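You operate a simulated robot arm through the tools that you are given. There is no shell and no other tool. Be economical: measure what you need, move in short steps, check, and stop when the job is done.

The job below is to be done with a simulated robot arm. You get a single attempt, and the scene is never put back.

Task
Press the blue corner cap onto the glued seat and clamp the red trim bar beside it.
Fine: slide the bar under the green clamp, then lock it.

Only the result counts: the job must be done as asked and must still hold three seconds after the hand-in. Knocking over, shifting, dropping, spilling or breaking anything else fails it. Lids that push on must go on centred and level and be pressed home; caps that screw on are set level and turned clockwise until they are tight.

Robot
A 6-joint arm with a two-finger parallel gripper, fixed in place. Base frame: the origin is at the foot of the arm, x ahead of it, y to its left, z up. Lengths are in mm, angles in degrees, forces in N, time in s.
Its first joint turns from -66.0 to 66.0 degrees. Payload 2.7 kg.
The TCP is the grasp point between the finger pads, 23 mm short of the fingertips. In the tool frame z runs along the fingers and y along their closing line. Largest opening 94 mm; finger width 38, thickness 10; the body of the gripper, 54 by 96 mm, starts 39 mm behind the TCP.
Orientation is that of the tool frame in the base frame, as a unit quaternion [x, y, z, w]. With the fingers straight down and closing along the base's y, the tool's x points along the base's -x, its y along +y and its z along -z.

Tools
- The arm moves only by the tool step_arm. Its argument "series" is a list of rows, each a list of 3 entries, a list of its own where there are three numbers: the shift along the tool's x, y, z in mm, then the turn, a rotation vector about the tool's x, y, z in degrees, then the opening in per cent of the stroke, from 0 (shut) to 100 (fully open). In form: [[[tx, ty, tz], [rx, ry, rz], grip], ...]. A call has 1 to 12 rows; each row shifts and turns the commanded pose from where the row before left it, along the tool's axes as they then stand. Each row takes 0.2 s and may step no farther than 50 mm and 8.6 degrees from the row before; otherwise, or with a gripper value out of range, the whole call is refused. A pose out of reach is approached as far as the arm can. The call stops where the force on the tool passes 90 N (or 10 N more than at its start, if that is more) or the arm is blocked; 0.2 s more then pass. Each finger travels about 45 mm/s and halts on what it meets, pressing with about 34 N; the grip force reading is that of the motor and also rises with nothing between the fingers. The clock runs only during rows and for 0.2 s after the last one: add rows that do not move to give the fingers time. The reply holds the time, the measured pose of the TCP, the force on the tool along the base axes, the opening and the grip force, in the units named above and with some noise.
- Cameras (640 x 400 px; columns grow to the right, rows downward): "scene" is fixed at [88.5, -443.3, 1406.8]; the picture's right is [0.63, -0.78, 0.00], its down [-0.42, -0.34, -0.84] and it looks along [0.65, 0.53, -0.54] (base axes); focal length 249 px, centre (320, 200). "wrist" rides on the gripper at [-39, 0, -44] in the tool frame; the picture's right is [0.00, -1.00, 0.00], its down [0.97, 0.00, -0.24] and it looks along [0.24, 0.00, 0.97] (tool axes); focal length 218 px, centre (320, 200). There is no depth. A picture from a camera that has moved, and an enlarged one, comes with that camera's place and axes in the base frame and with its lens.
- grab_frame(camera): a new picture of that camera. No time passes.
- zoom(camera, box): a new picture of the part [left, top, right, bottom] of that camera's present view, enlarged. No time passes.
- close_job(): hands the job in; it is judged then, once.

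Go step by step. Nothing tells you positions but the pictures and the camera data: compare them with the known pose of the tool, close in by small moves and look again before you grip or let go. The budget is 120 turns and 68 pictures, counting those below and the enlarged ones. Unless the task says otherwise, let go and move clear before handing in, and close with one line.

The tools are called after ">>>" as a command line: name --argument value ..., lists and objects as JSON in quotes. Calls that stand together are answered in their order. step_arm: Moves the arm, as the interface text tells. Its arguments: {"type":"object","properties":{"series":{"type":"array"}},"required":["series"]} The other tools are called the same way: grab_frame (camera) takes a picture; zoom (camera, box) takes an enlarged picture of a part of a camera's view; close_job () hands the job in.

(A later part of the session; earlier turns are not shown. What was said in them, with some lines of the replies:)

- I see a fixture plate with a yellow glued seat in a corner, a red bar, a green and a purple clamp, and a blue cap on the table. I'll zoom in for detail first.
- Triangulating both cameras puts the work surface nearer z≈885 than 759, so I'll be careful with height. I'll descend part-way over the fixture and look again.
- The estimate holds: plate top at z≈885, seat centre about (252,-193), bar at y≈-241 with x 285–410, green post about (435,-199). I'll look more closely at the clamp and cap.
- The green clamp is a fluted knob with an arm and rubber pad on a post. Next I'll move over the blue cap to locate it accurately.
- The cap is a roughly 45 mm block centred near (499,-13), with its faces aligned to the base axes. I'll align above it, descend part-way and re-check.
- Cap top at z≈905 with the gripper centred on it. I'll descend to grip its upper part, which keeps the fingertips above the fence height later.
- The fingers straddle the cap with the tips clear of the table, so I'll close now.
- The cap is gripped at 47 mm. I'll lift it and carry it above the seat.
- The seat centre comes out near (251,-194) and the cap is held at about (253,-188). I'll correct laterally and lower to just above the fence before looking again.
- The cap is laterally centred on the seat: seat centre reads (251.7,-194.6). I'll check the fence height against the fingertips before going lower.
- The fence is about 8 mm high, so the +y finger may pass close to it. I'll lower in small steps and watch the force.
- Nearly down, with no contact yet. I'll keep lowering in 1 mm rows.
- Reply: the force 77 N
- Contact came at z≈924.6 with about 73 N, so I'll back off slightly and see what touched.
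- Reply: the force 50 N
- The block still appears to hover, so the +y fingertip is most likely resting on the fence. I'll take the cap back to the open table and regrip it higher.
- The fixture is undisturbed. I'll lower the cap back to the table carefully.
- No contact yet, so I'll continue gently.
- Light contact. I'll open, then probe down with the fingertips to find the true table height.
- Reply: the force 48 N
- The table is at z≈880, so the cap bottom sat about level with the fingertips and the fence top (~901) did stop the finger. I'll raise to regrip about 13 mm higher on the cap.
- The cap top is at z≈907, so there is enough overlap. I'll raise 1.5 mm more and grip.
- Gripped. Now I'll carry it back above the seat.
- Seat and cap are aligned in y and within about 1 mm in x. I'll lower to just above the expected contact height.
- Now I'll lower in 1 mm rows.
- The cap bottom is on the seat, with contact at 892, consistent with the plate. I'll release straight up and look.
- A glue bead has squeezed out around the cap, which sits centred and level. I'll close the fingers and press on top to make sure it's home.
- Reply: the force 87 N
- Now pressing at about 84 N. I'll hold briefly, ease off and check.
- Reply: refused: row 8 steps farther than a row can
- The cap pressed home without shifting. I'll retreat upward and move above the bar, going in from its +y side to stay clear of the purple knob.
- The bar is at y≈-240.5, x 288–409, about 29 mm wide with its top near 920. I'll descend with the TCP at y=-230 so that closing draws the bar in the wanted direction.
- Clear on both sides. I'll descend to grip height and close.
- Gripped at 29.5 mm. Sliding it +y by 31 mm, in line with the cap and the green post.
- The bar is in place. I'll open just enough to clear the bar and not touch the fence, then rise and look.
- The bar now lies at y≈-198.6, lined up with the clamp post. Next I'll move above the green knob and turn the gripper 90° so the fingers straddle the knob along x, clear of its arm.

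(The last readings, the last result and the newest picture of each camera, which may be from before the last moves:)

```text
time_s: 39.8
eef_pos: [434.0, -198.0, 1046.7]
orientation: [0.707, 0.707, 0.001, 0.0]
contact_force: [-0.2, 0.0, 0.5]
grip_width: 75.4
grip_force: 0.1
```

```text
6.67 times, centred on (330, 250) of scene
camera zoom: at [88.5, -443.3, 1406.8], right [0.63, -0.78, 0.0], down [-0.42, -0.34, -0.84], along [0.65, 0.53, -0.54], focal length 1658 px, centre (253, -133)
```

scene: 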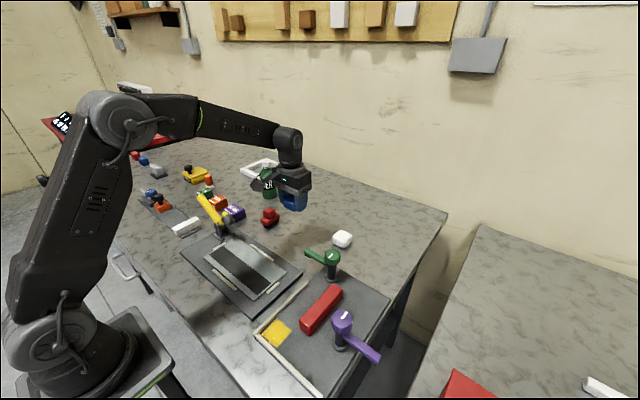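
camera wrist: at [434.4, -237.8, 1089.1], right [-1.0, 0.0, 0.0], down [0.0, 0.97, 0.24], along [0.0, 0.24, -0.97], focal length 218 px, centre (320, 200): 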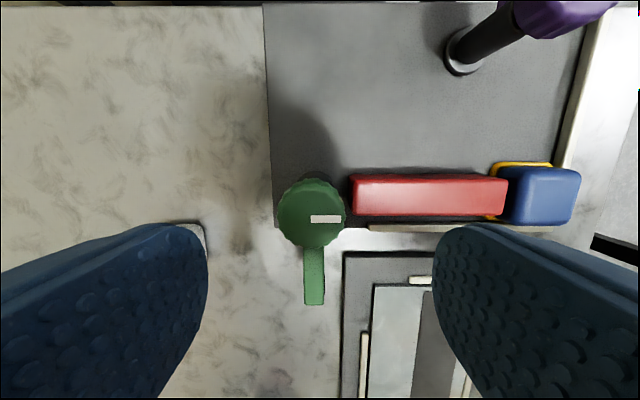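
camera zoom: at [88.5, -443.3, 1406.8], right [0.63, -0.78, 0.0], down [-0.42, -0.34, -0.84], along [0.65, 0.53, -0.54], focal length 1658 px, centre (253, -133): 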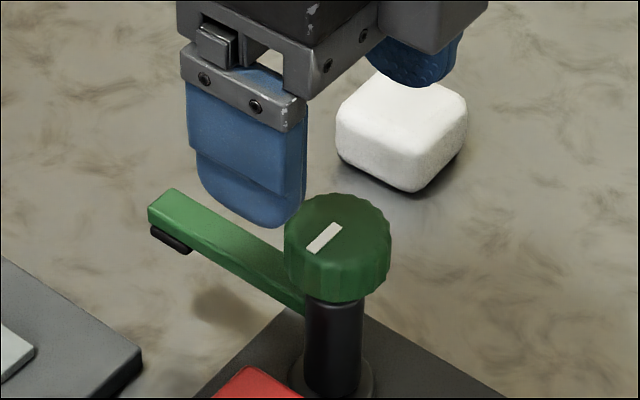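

The knob centre is about (438,-199) with its top near z≈973. I'll shift 3.5 mm and descend so the fingertips straddle the knob above the arm.

>>> step_arm --series '[[[0, 3.5, 20], [0, 0, 0], 80], [[0, 0, 25], [0, 0, 0], 80], [[0, 0, 10], [0, 0, 0], 80], [[0, 0, 0], [0, 0, 0], 80]]'

>>> grab_frame --camera "wrist"

>>> zoom --camera "scene" --box '[285, 220, 375, 280]'

```text
time_s: 40.8
eef_pos: [438.6, -198.0, 991.3]
orientation: [0.708, 0.707, 0.001, 0.0]
contact_force: [-0.2, -0.2, -0.5]
grip_width: 75.5
grip_force: 0.0
```

```text
25 pictures are left
camera wrist: at [437.9, -236.8, 1034.1], right [-1.0, 0.0, 0.0], down [0.0, 0.97, 0.24], along [0.0, 0.24, -0.97], focal length 218 px, centre (320, 200)
```

wrist: 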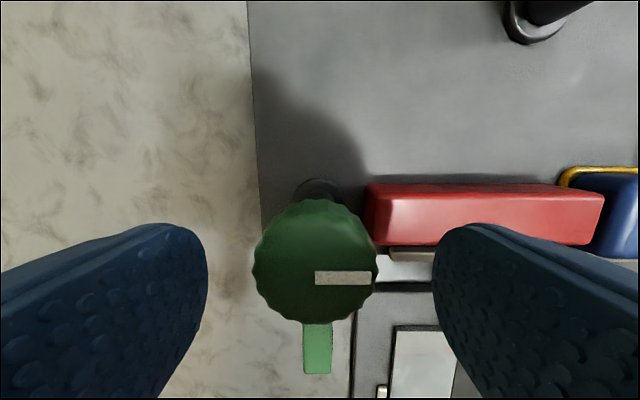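

```text
6.67 times, centred on (330, 250) of scene
camera zoom: at [88.5, -443.3, 1406.8], right [0.63, -0.78, 0.0], down [-0.42, -0.34, -0.84], along [0.65, 0.53, -0.54], focal length 1658 px, centre (253, -133)
```

zoom: 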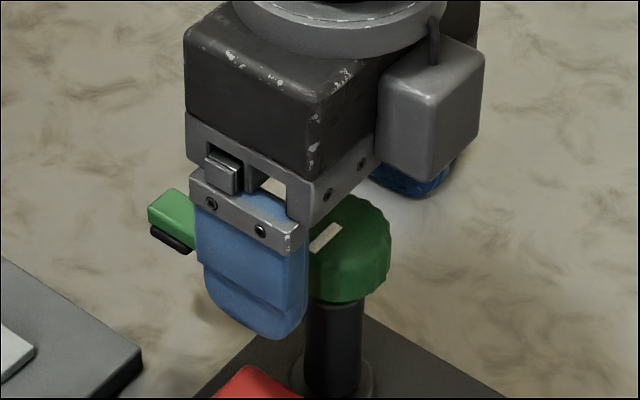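

The knob is centred between the fingers. I'll descend 13 mm more and close on it.

>>> step_arm --series '[[[0, 1, 7], [0, 0, 0], 80], [[0, 0, 6], [0, 0, 0], 80], [[0, 0, 0], [0, 0, 0], 60], [[0, 0, 0], [0, 0, 0], 25], [[0, 0, 0], [0, 0, 0], 25], [[0, 0, 0], [0, 0, 0], 25]]'

>>> zoom --camera "scene" --box '[285, 220, 375, 280]'

```text
time_s: 42.2
eef_pos: [440.0, -197.8, 977.4]
orientation: [0.707, 0.707, 0.0, 0.0]
contact_force: [1.5, 0.0, -1.4]
grip_width: 38.1
grip_force: 44.4
```

```text
6.67 times, centred on (330, 250) of scene
camera zoom: at [88.5, -443.3, 1406.8], right [0.63, -0.78, 0.0], down [-0.42, -0.34, -0.84], along [0.65, 0.53, -0.54], focal length 1658 px, centre (253, -133)
```

zoom: 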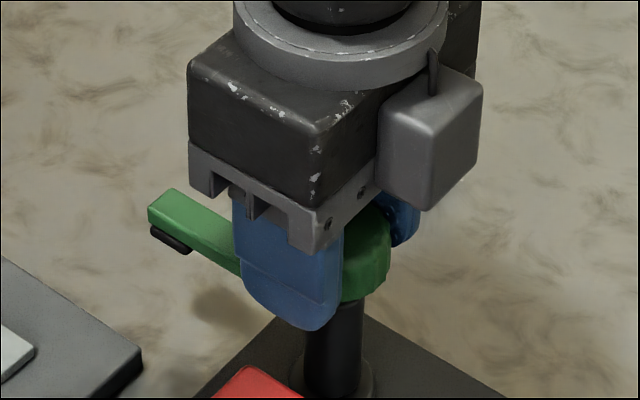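

Knob gripped at 38 mm with no side force. I'll turn counter-clockwise a little first to see whether the arm follows.

>>> step_arm --series '[[[0, 0, 0], [0, 0, -6], 25], [[0, 0, 0], [0, 0, -6], 25], [[0, 0, 0], [0, 0, -6], 25], [[0, 0, 0], [0, 0, 0], 25]]'

>>> zoom --camera "scene" --box '[285, 220, 375, 280]'

```text
time_s: 43.2
eef_pos: [439.7, -197.9, 977.5]
orientation: [0.587, 0.81, 0.001, -0.002]
contact_force: [-12.2, 10.2, -3.3]
grip_width: 37.9
grip_force: 45.1
```

```text
6.67 times, centred on (330, 250) of scene
camera zoom: at [88.2, -443.1, 1406.9], right [0.63, -0.78, 0.0], down [-0.42, -0.34, -0.84], along [0.65, 0.53, -0.54], focal length 1658 px, centre (253, -133)
```

zoom: 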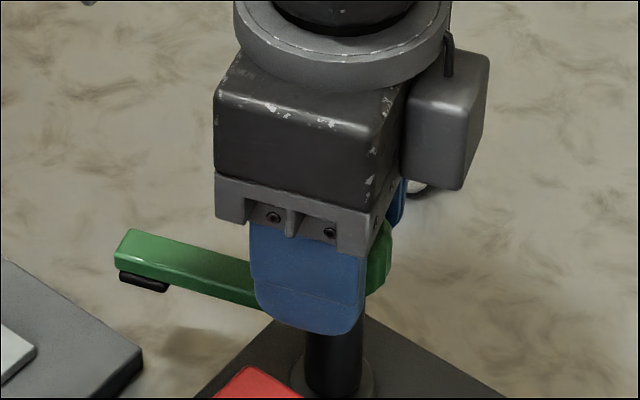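

The arm follows the knob. I'll correct a small axis offset and keep turning counter-clockwise.

>>> step_arm --series '[[[1, -0.7, 0], [0, 0, 0], 25], [[0, 0, 0], [0, 0, -7], 25], [[0, 0, 0], [0, 0, -7], 25], [[0, 0, 0], [0, 0, -7], 25], [[0, 0, 0], [0, 0, -7], 25], [[0, 0, 0], [0, 0, -7], 25], [[0, 0, 0], [0, 0, 0], 25]]'

>>> zoom --camera "scene" --box '[270, 225, 375, 295]'

```text
time_s: 44.8
eef_pos: [438.6, -197.9, 978.0]
orientation: [0.317, 0.948, -0.001, 0.0]
contact_force: [-9.9, -0.3, -11.9]
grip_width: 37.8
grip_force: 44.5
```

```text
5.71 times, centred on (322, 260) of scene
camera zoom: at [88.4, -443.4, 1406.8], right [0.63, -0.78, 0.0], down [-0.42, -0.34, -0.84], along [0.65, 0.53, -0.54], focal length 1421 px, centre (306, -143)
```

zoom: 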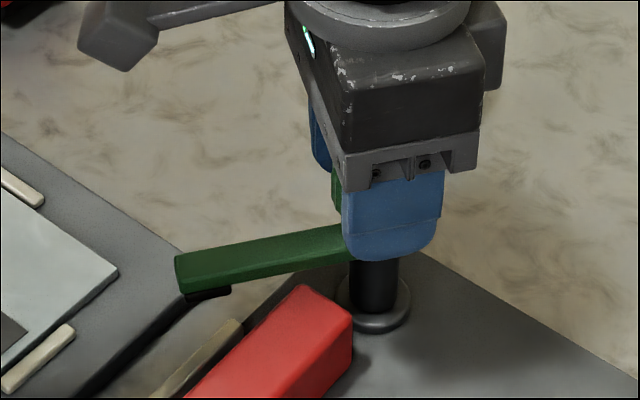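

The knob pulls the tool down slightly, so it lowers as it turns. I'll follow it down while turning on.

>>> step_arm --series '[[[0.6, -0.4, 0.8], [0, 0, 0], 25], [[0, 0, 0.3], [0, 0, -6], 25], [[0, 0, 0.3], [0, 0, -6], 25], [[0, 0, 0.3], [0, 0, -6], 25], [[0, 0, 0], [0, 0, 0], 25]]'

>>> zoom --camera "scene" --box '[270, 225, 375, 295]'

```text
time_s: 46.0
eef_pos: [438.7, -199.4, 977.5]
orientation: [0.164, 0.986, 0.0, 0.001]
contact_force: [-14.9, -7.2, 17.6]
grip_width: 37.8
grip_force: 45.3
```

```text
5.71 times, centred on (322, 260) of scene
camera zoom: at [87.8, -443.5, 1406.8], right [0.63, -0.78, 0.0], down [-0.42, -0.34, -0.84], along [0.65, 0.53, -0.54], focal length 1421 px, centre (306, -143)
```

zoom: 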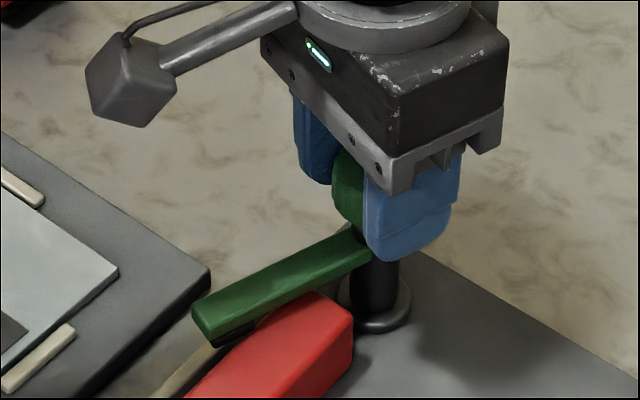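

The force has turned upward, so I over-corrected or the pad is near the bar. I'll ease up 1 mm and inspect closely.

>>> step_arm --series '[[[0, 0, -1], [0, 0, 0], 25], [[0, 0, 0], [0, 0, 0], 25]]'

>>> zoom --camera "scene" --box '[295, 258, 340, 288]'

>>> grab_frame --camera "wrist"

```text
time_s: 46.6
eef_pos: [438.8, -198.6, 977.5]
orientation: [0.166, 0.986, 0.0, 0.001]
contact_force: [-14.6, -15.9, 7.9]
grip_width: 37.8
grip_force: 45.2
```

```text
13.33 times, centred on (318, 273) of scene
camera zoom: at [87.9, -443.7, 1406.7], right [0.63, -0.78, 0.0], down [-0.42, -0.34, -0.84], along [0.65, 0.53, -0.54], focal length 3316 px, centre (353, -773)
```

zoom: 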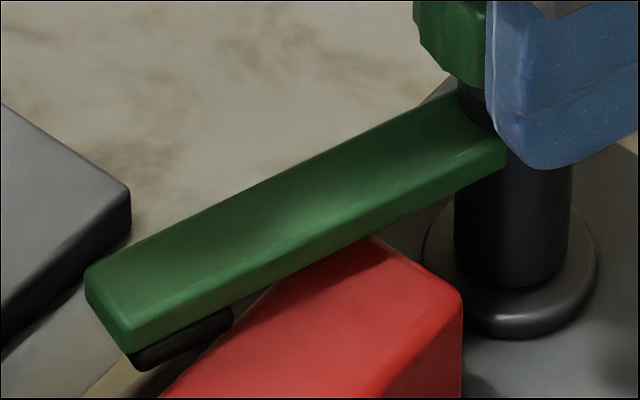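

```text
18 pictures are left
camera wrist: at [473.9, -211.7, 1020.6], right [-0.33, -0.95, 0.0], down [-0.92, 0.32, 0.24], along [-0.22, 0.08, -0.97], focal length 218 px, centre (320, 200)
```

wrist: 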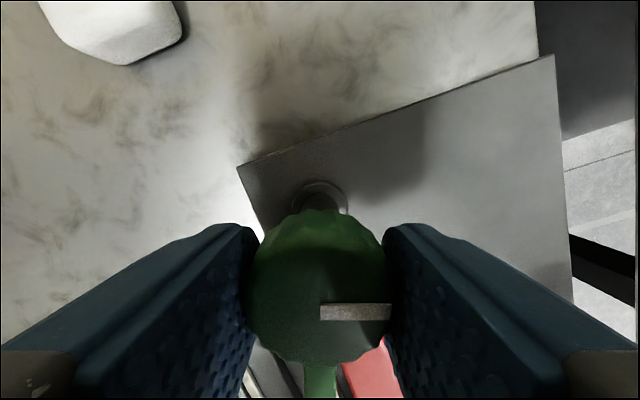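

The pad looks about level with the bar top or just above it. I'll turn another 6° and check that the bar doesn't shift.

>>> step_arm --series '[[[0.3, -0.8, 0], [0, 0, -3], 25], [[0, 0, 0], [0, 0, -3], 25], [[0, 0, 0], [0, 0, 0], 25]]'

>>> zoom --camera "scene" --box '[280, 250, 355, 300]'

```text
time_s: 47.4
eef_pos: [437.4, -198.9, 977.4]
orientation: [0.112, 0.994, 0.0, 0.001]
contact_force: [-7.0, -18.6, 2.6]
grip_width: 37.4
grip_force: 45.5
```

```text
8.00 times, centred on (318, 275) of scene
camera zoom: at [88.2, -443.8, 1406.6], right [0.63, -0.78, 0.0], down [-0.42, -0.34, -0.84], along [0.65, 0.53, -0.54], focal length 1989 px, centre (340, -400)
```

zoom: 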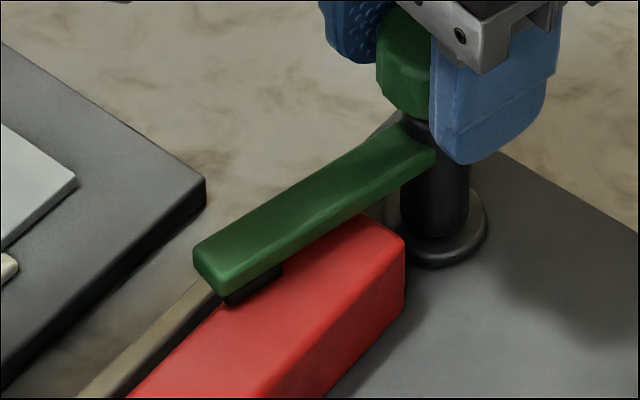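

The pad clears and passes over the bar, which hasn't moved. I'll continue to about 90°.

>>> step_arm --series '[[[0, -1, 0], [0, 0, -4], 25], [[0, 0, 0], [0, 0, -4], 25], [[0, 0, 0], [0, 0, -4], 25], [[0, 0, 0], [0, 0, 0], 25]]'

>>> zoom --camera "scene" --box '[280, 250, 355, 300]'

```text
time_s: 48.4
eef_pos: [438.6, -200.0, 976.3]
orientation: [0.007, 1.0, -0.001, 0.002]
contact_force: [15.8, -17.1, -2.6]
grip_width: 37.8
grip_force: 45.0
```

```text
8.00 times, centred on (318, 275) of scene
camera zoom: at [89.0, -443.8, 1406.6], right [0.63, -0.78, 0.0], down [-0.42, -0.34, -0.84], along [0.65, 0.53, -0.54], focal length 1989 px, centre (340, -400)
```

zoom: 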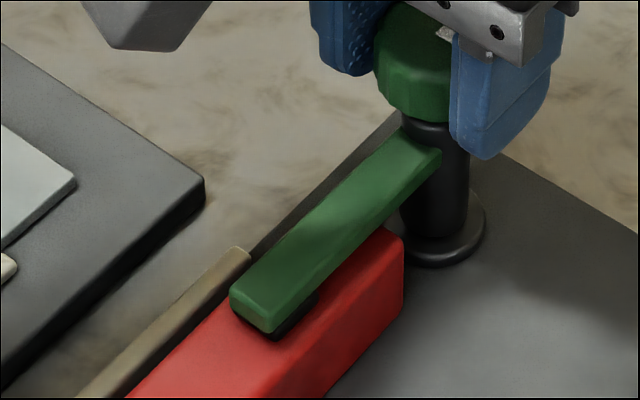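

The arm is now over the bar. I'll check through the wrist camera whether the knob slipped in the fingers.

>>> grab_frame --camera "wrist"

```text
15 pictures are left
camera wrist: at [475.9, -200.4, 1020.6], right [-0.01, -1.0, 0.0], down [-0.97, 0.01, 0.24], along [-0.24, 0.0, -0.97], focal length 218 px, centre (320, 200)
```

wrist: 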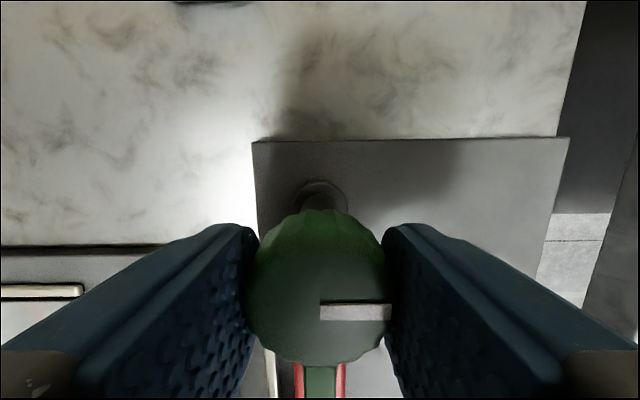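

No slip, and the arm lies centred on the bar. I'll try a few more degrees to find the stop or lock.

>>> step_arm --series '[[[0, -0.5, 0], [0, 0, -3], 25], [[0, 0, 0], [0, 0, -3], 25], [[0, 0, 0], [0, 0, 0], 25]]'

>>> zoom --camera "scene" --box '[280, 250, 355, 300]'

```text
time_s: 49.2
eef_pos: [434.9, -200.3, 977.7]
orientation: [-0.045, 0.999, 0.001, 0.0]
contact_force: [0.0, -10.0, 1.1]
grip_width: 37.7
grip_force: 44.3
```

```text
8.00 times, centred on (318, 275) of scene
camera zoom: at [88.5, -443.6, 1406.7], right [0.63, -0.78, 0.0], down [-0.42, -0.34, -0.84], along [0.65, 0.53, -0.54], focal length 1989 px, centre (340, -400)
```

zoom: 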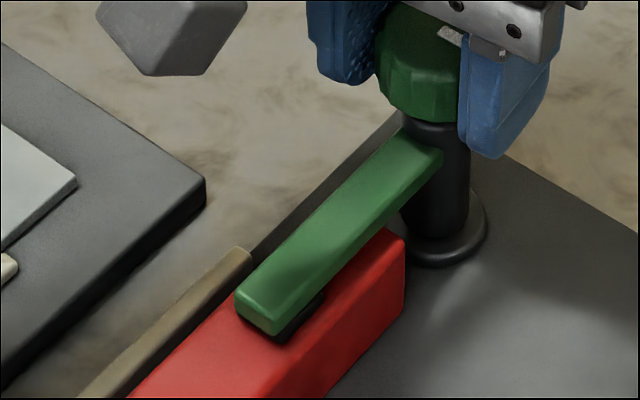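

The arm stopped near 90° while the gripper went a few degrees further. I'll look closely at the pad and knob.

>>> zoom --camera "scene" --box '[300, 270, 336, 294]'

>>> grab_frame --camera "wrist"

```text
16.00 times, centred on (318, 282) of scene
camera zoom: at [88.5, -443.6, 1406.7], right [0.63, -0.78, 0.0], down [-0.42, -0.34, -0.84], along [0.65, 0.53, -0.54], focal length 3979 px, centre (352, -1112)
```

zoom: 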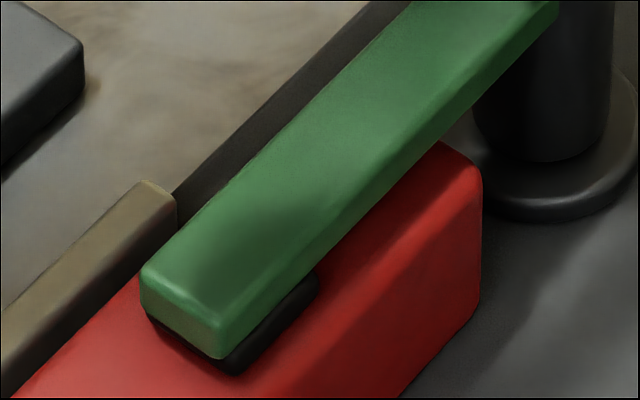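

```text
12 pictures are left
camera wrist: at [474.4, -196.8, 1020.5], right [0.09, -1.0, 0.0], down [-0.97, -0.09, 0.24], along [-0.24, -0.02, -0.97], focal length 218 px, centre (320, 200)
```

wrist: 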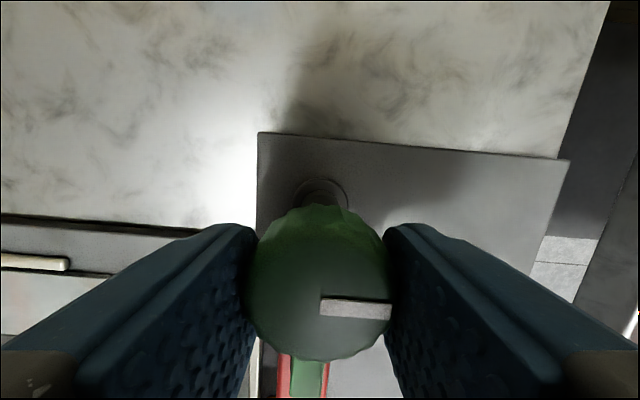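

The knob and arm appear rigid together and met a firm stop near 90°. I'll twist once more to confirm it's against the stop.

>>> step_arm --series '[[[0, 0, 0], [0, 0, -4], 10], [[0, 0, 0], [0, 0, -4], 10], [[0, 0, 0], [0, 0, -4], 10], [[0, 0, 0], [0, 0, 0], 10]]'

>>> grab_frame --camera "wrist"

```text
time_s: 50.2
eef_pos: [436.9, -199.9, 977.1]
orientation: [-0.149, 0.989, 0.0, 0.0]
contact_force: [-2.7, -17.6, -3.3]
grip_width: 37.8
grip_force: 44.9
```

```text
11 pictures are left
camera wrist: at [473.4, -189.5, 1020.5], right [0.29, -0.96, 0.0], down [-0.93, -0.28, 0.24], along [-0.23, -0.07, -0.97], focal length 218 px, centre (320, 200)
```

wrist: 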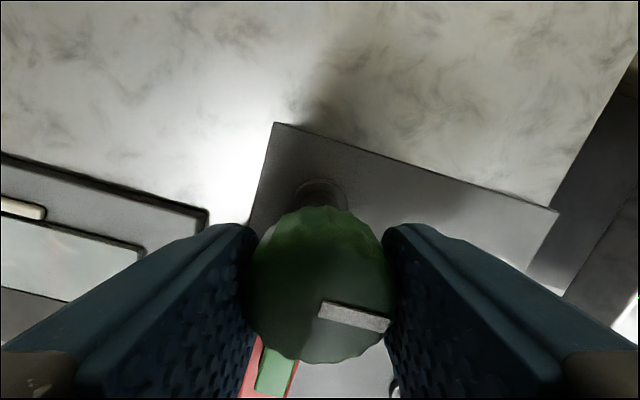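

The knob stayed put while the fingers slipped, so the clamp is hard against its stop with the pad down on the bar. I'll release, rise clear and verify.

>>> step_arm --series '[[[0, 0, 0], [0, 0, 0], 70], [[0, 0, 0], [0, 0, 0], 70], [[0, 0, 0], [0, 0, 0], 70], [[0, 0, -20], [0, 0, 0], 70], [[0, 0, -40], [0, 0, 0], 70], [[0, 0, -40], [0, 0, 0], 70], [[0, 30, 0], [0, 0, 8.5], 70], [[0, 40, 0], [0, 0, 8.5], 70], [[0, 40, 0], [0, 0, 0], 70], [[0, 40, 0], [0, 0, 0], 70], [[0, 0, 0], [0, 0, 0], 70]]'

>>> zoom --camera "scene" --box '[245, 230, 395, 350]'

>>> zoom --camera "scene" --box '[294, 245, 348, 290]'

```text
time_s: 52.6
eef_pos: [421.4, -54.0, 1077.6]
orientation: [0.0, 1.0, 0.0, 0.0]
contact_force: [0.0, -0.6, 0.3]
grip_width: 65.9
grip_force: 0.1
```

```text
3.33 times, centred on (320, 290) of scene
camera zoom: at [88.5, -443.3, 1406.8], right [0.63, -0.78, 0.0], down [-0.42, -0.34, -0.84], along [0.65, 0.53, -0.54], focal length 829 px, centre (320, -100)
```

zoom: 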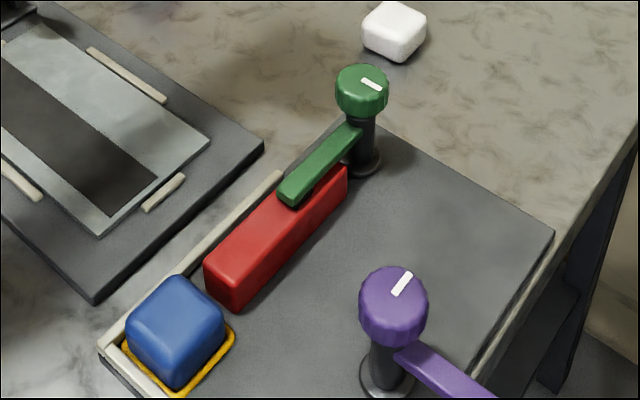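

```text
8.89 times, centred on (321, 268) of scene
camera zoom: at [88.5, -443.3, 1406.8], right [0.63, -0.78, 0.0], down [-0.42, -0.34, -0.84], along [0.65, 0.53, -0.54], focal length 2210 px, centre (311, -400)
```

zoom: 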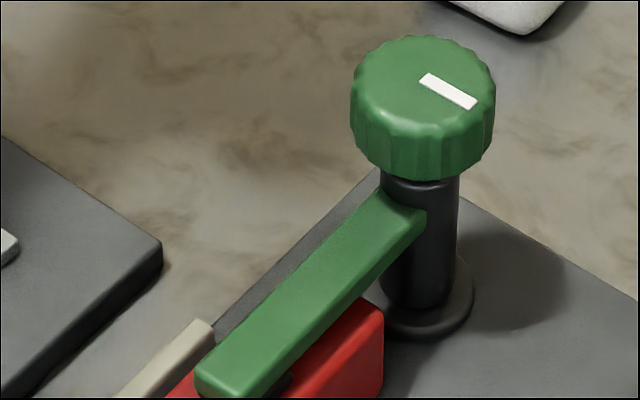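

Everything looks in place. One close look at the pad contact, plus a wrist view of the whole fixture.

>>> zoom --camera "scene" --box '[305, 278, 329, 294]'

>>> grab_frame --camera "wrist"

```text
16.00 times, centred on (317, 286) of scene
camera zoom: at [88.5, -443.3, 1406.8], right [0.63, -0.78, 0.0], down [-0.42, -0.34, -0.84], along [0.65, 0.53, -0.54], focal length 3979 px, centre (368, -1176)
```

zoom: 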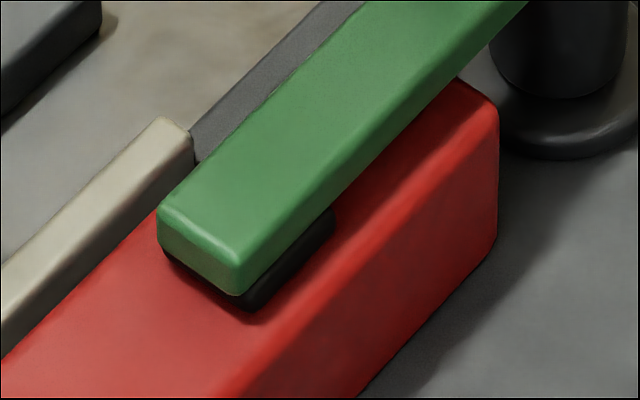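

```text
7 pictures are left
camera wrist: at [460.5, -53.7, 1121.5], right [0.0, -1.0, 0.0], down [-0.97, 0.0, 0.24], along [-0.24, 0.0, -0.97], focal length 218 px, centre (320, 200)
```

wrist: 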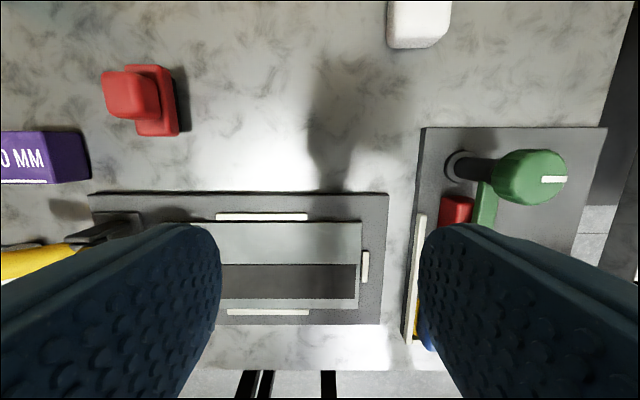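

The pad rests flat on the bar, the arm is locked at its stop, the cap is seated level in its glue bead, and nothing else has moved. The arm is clear, so I'm handing in.

>>> close_job

```text
The job is handed in.
```

I pressed the blue cap home on the glued seat, slid the red bar under the green clamp and turned the clamp to its firm stop with the pad on the bar, then handed the job in; no verdict has come back.
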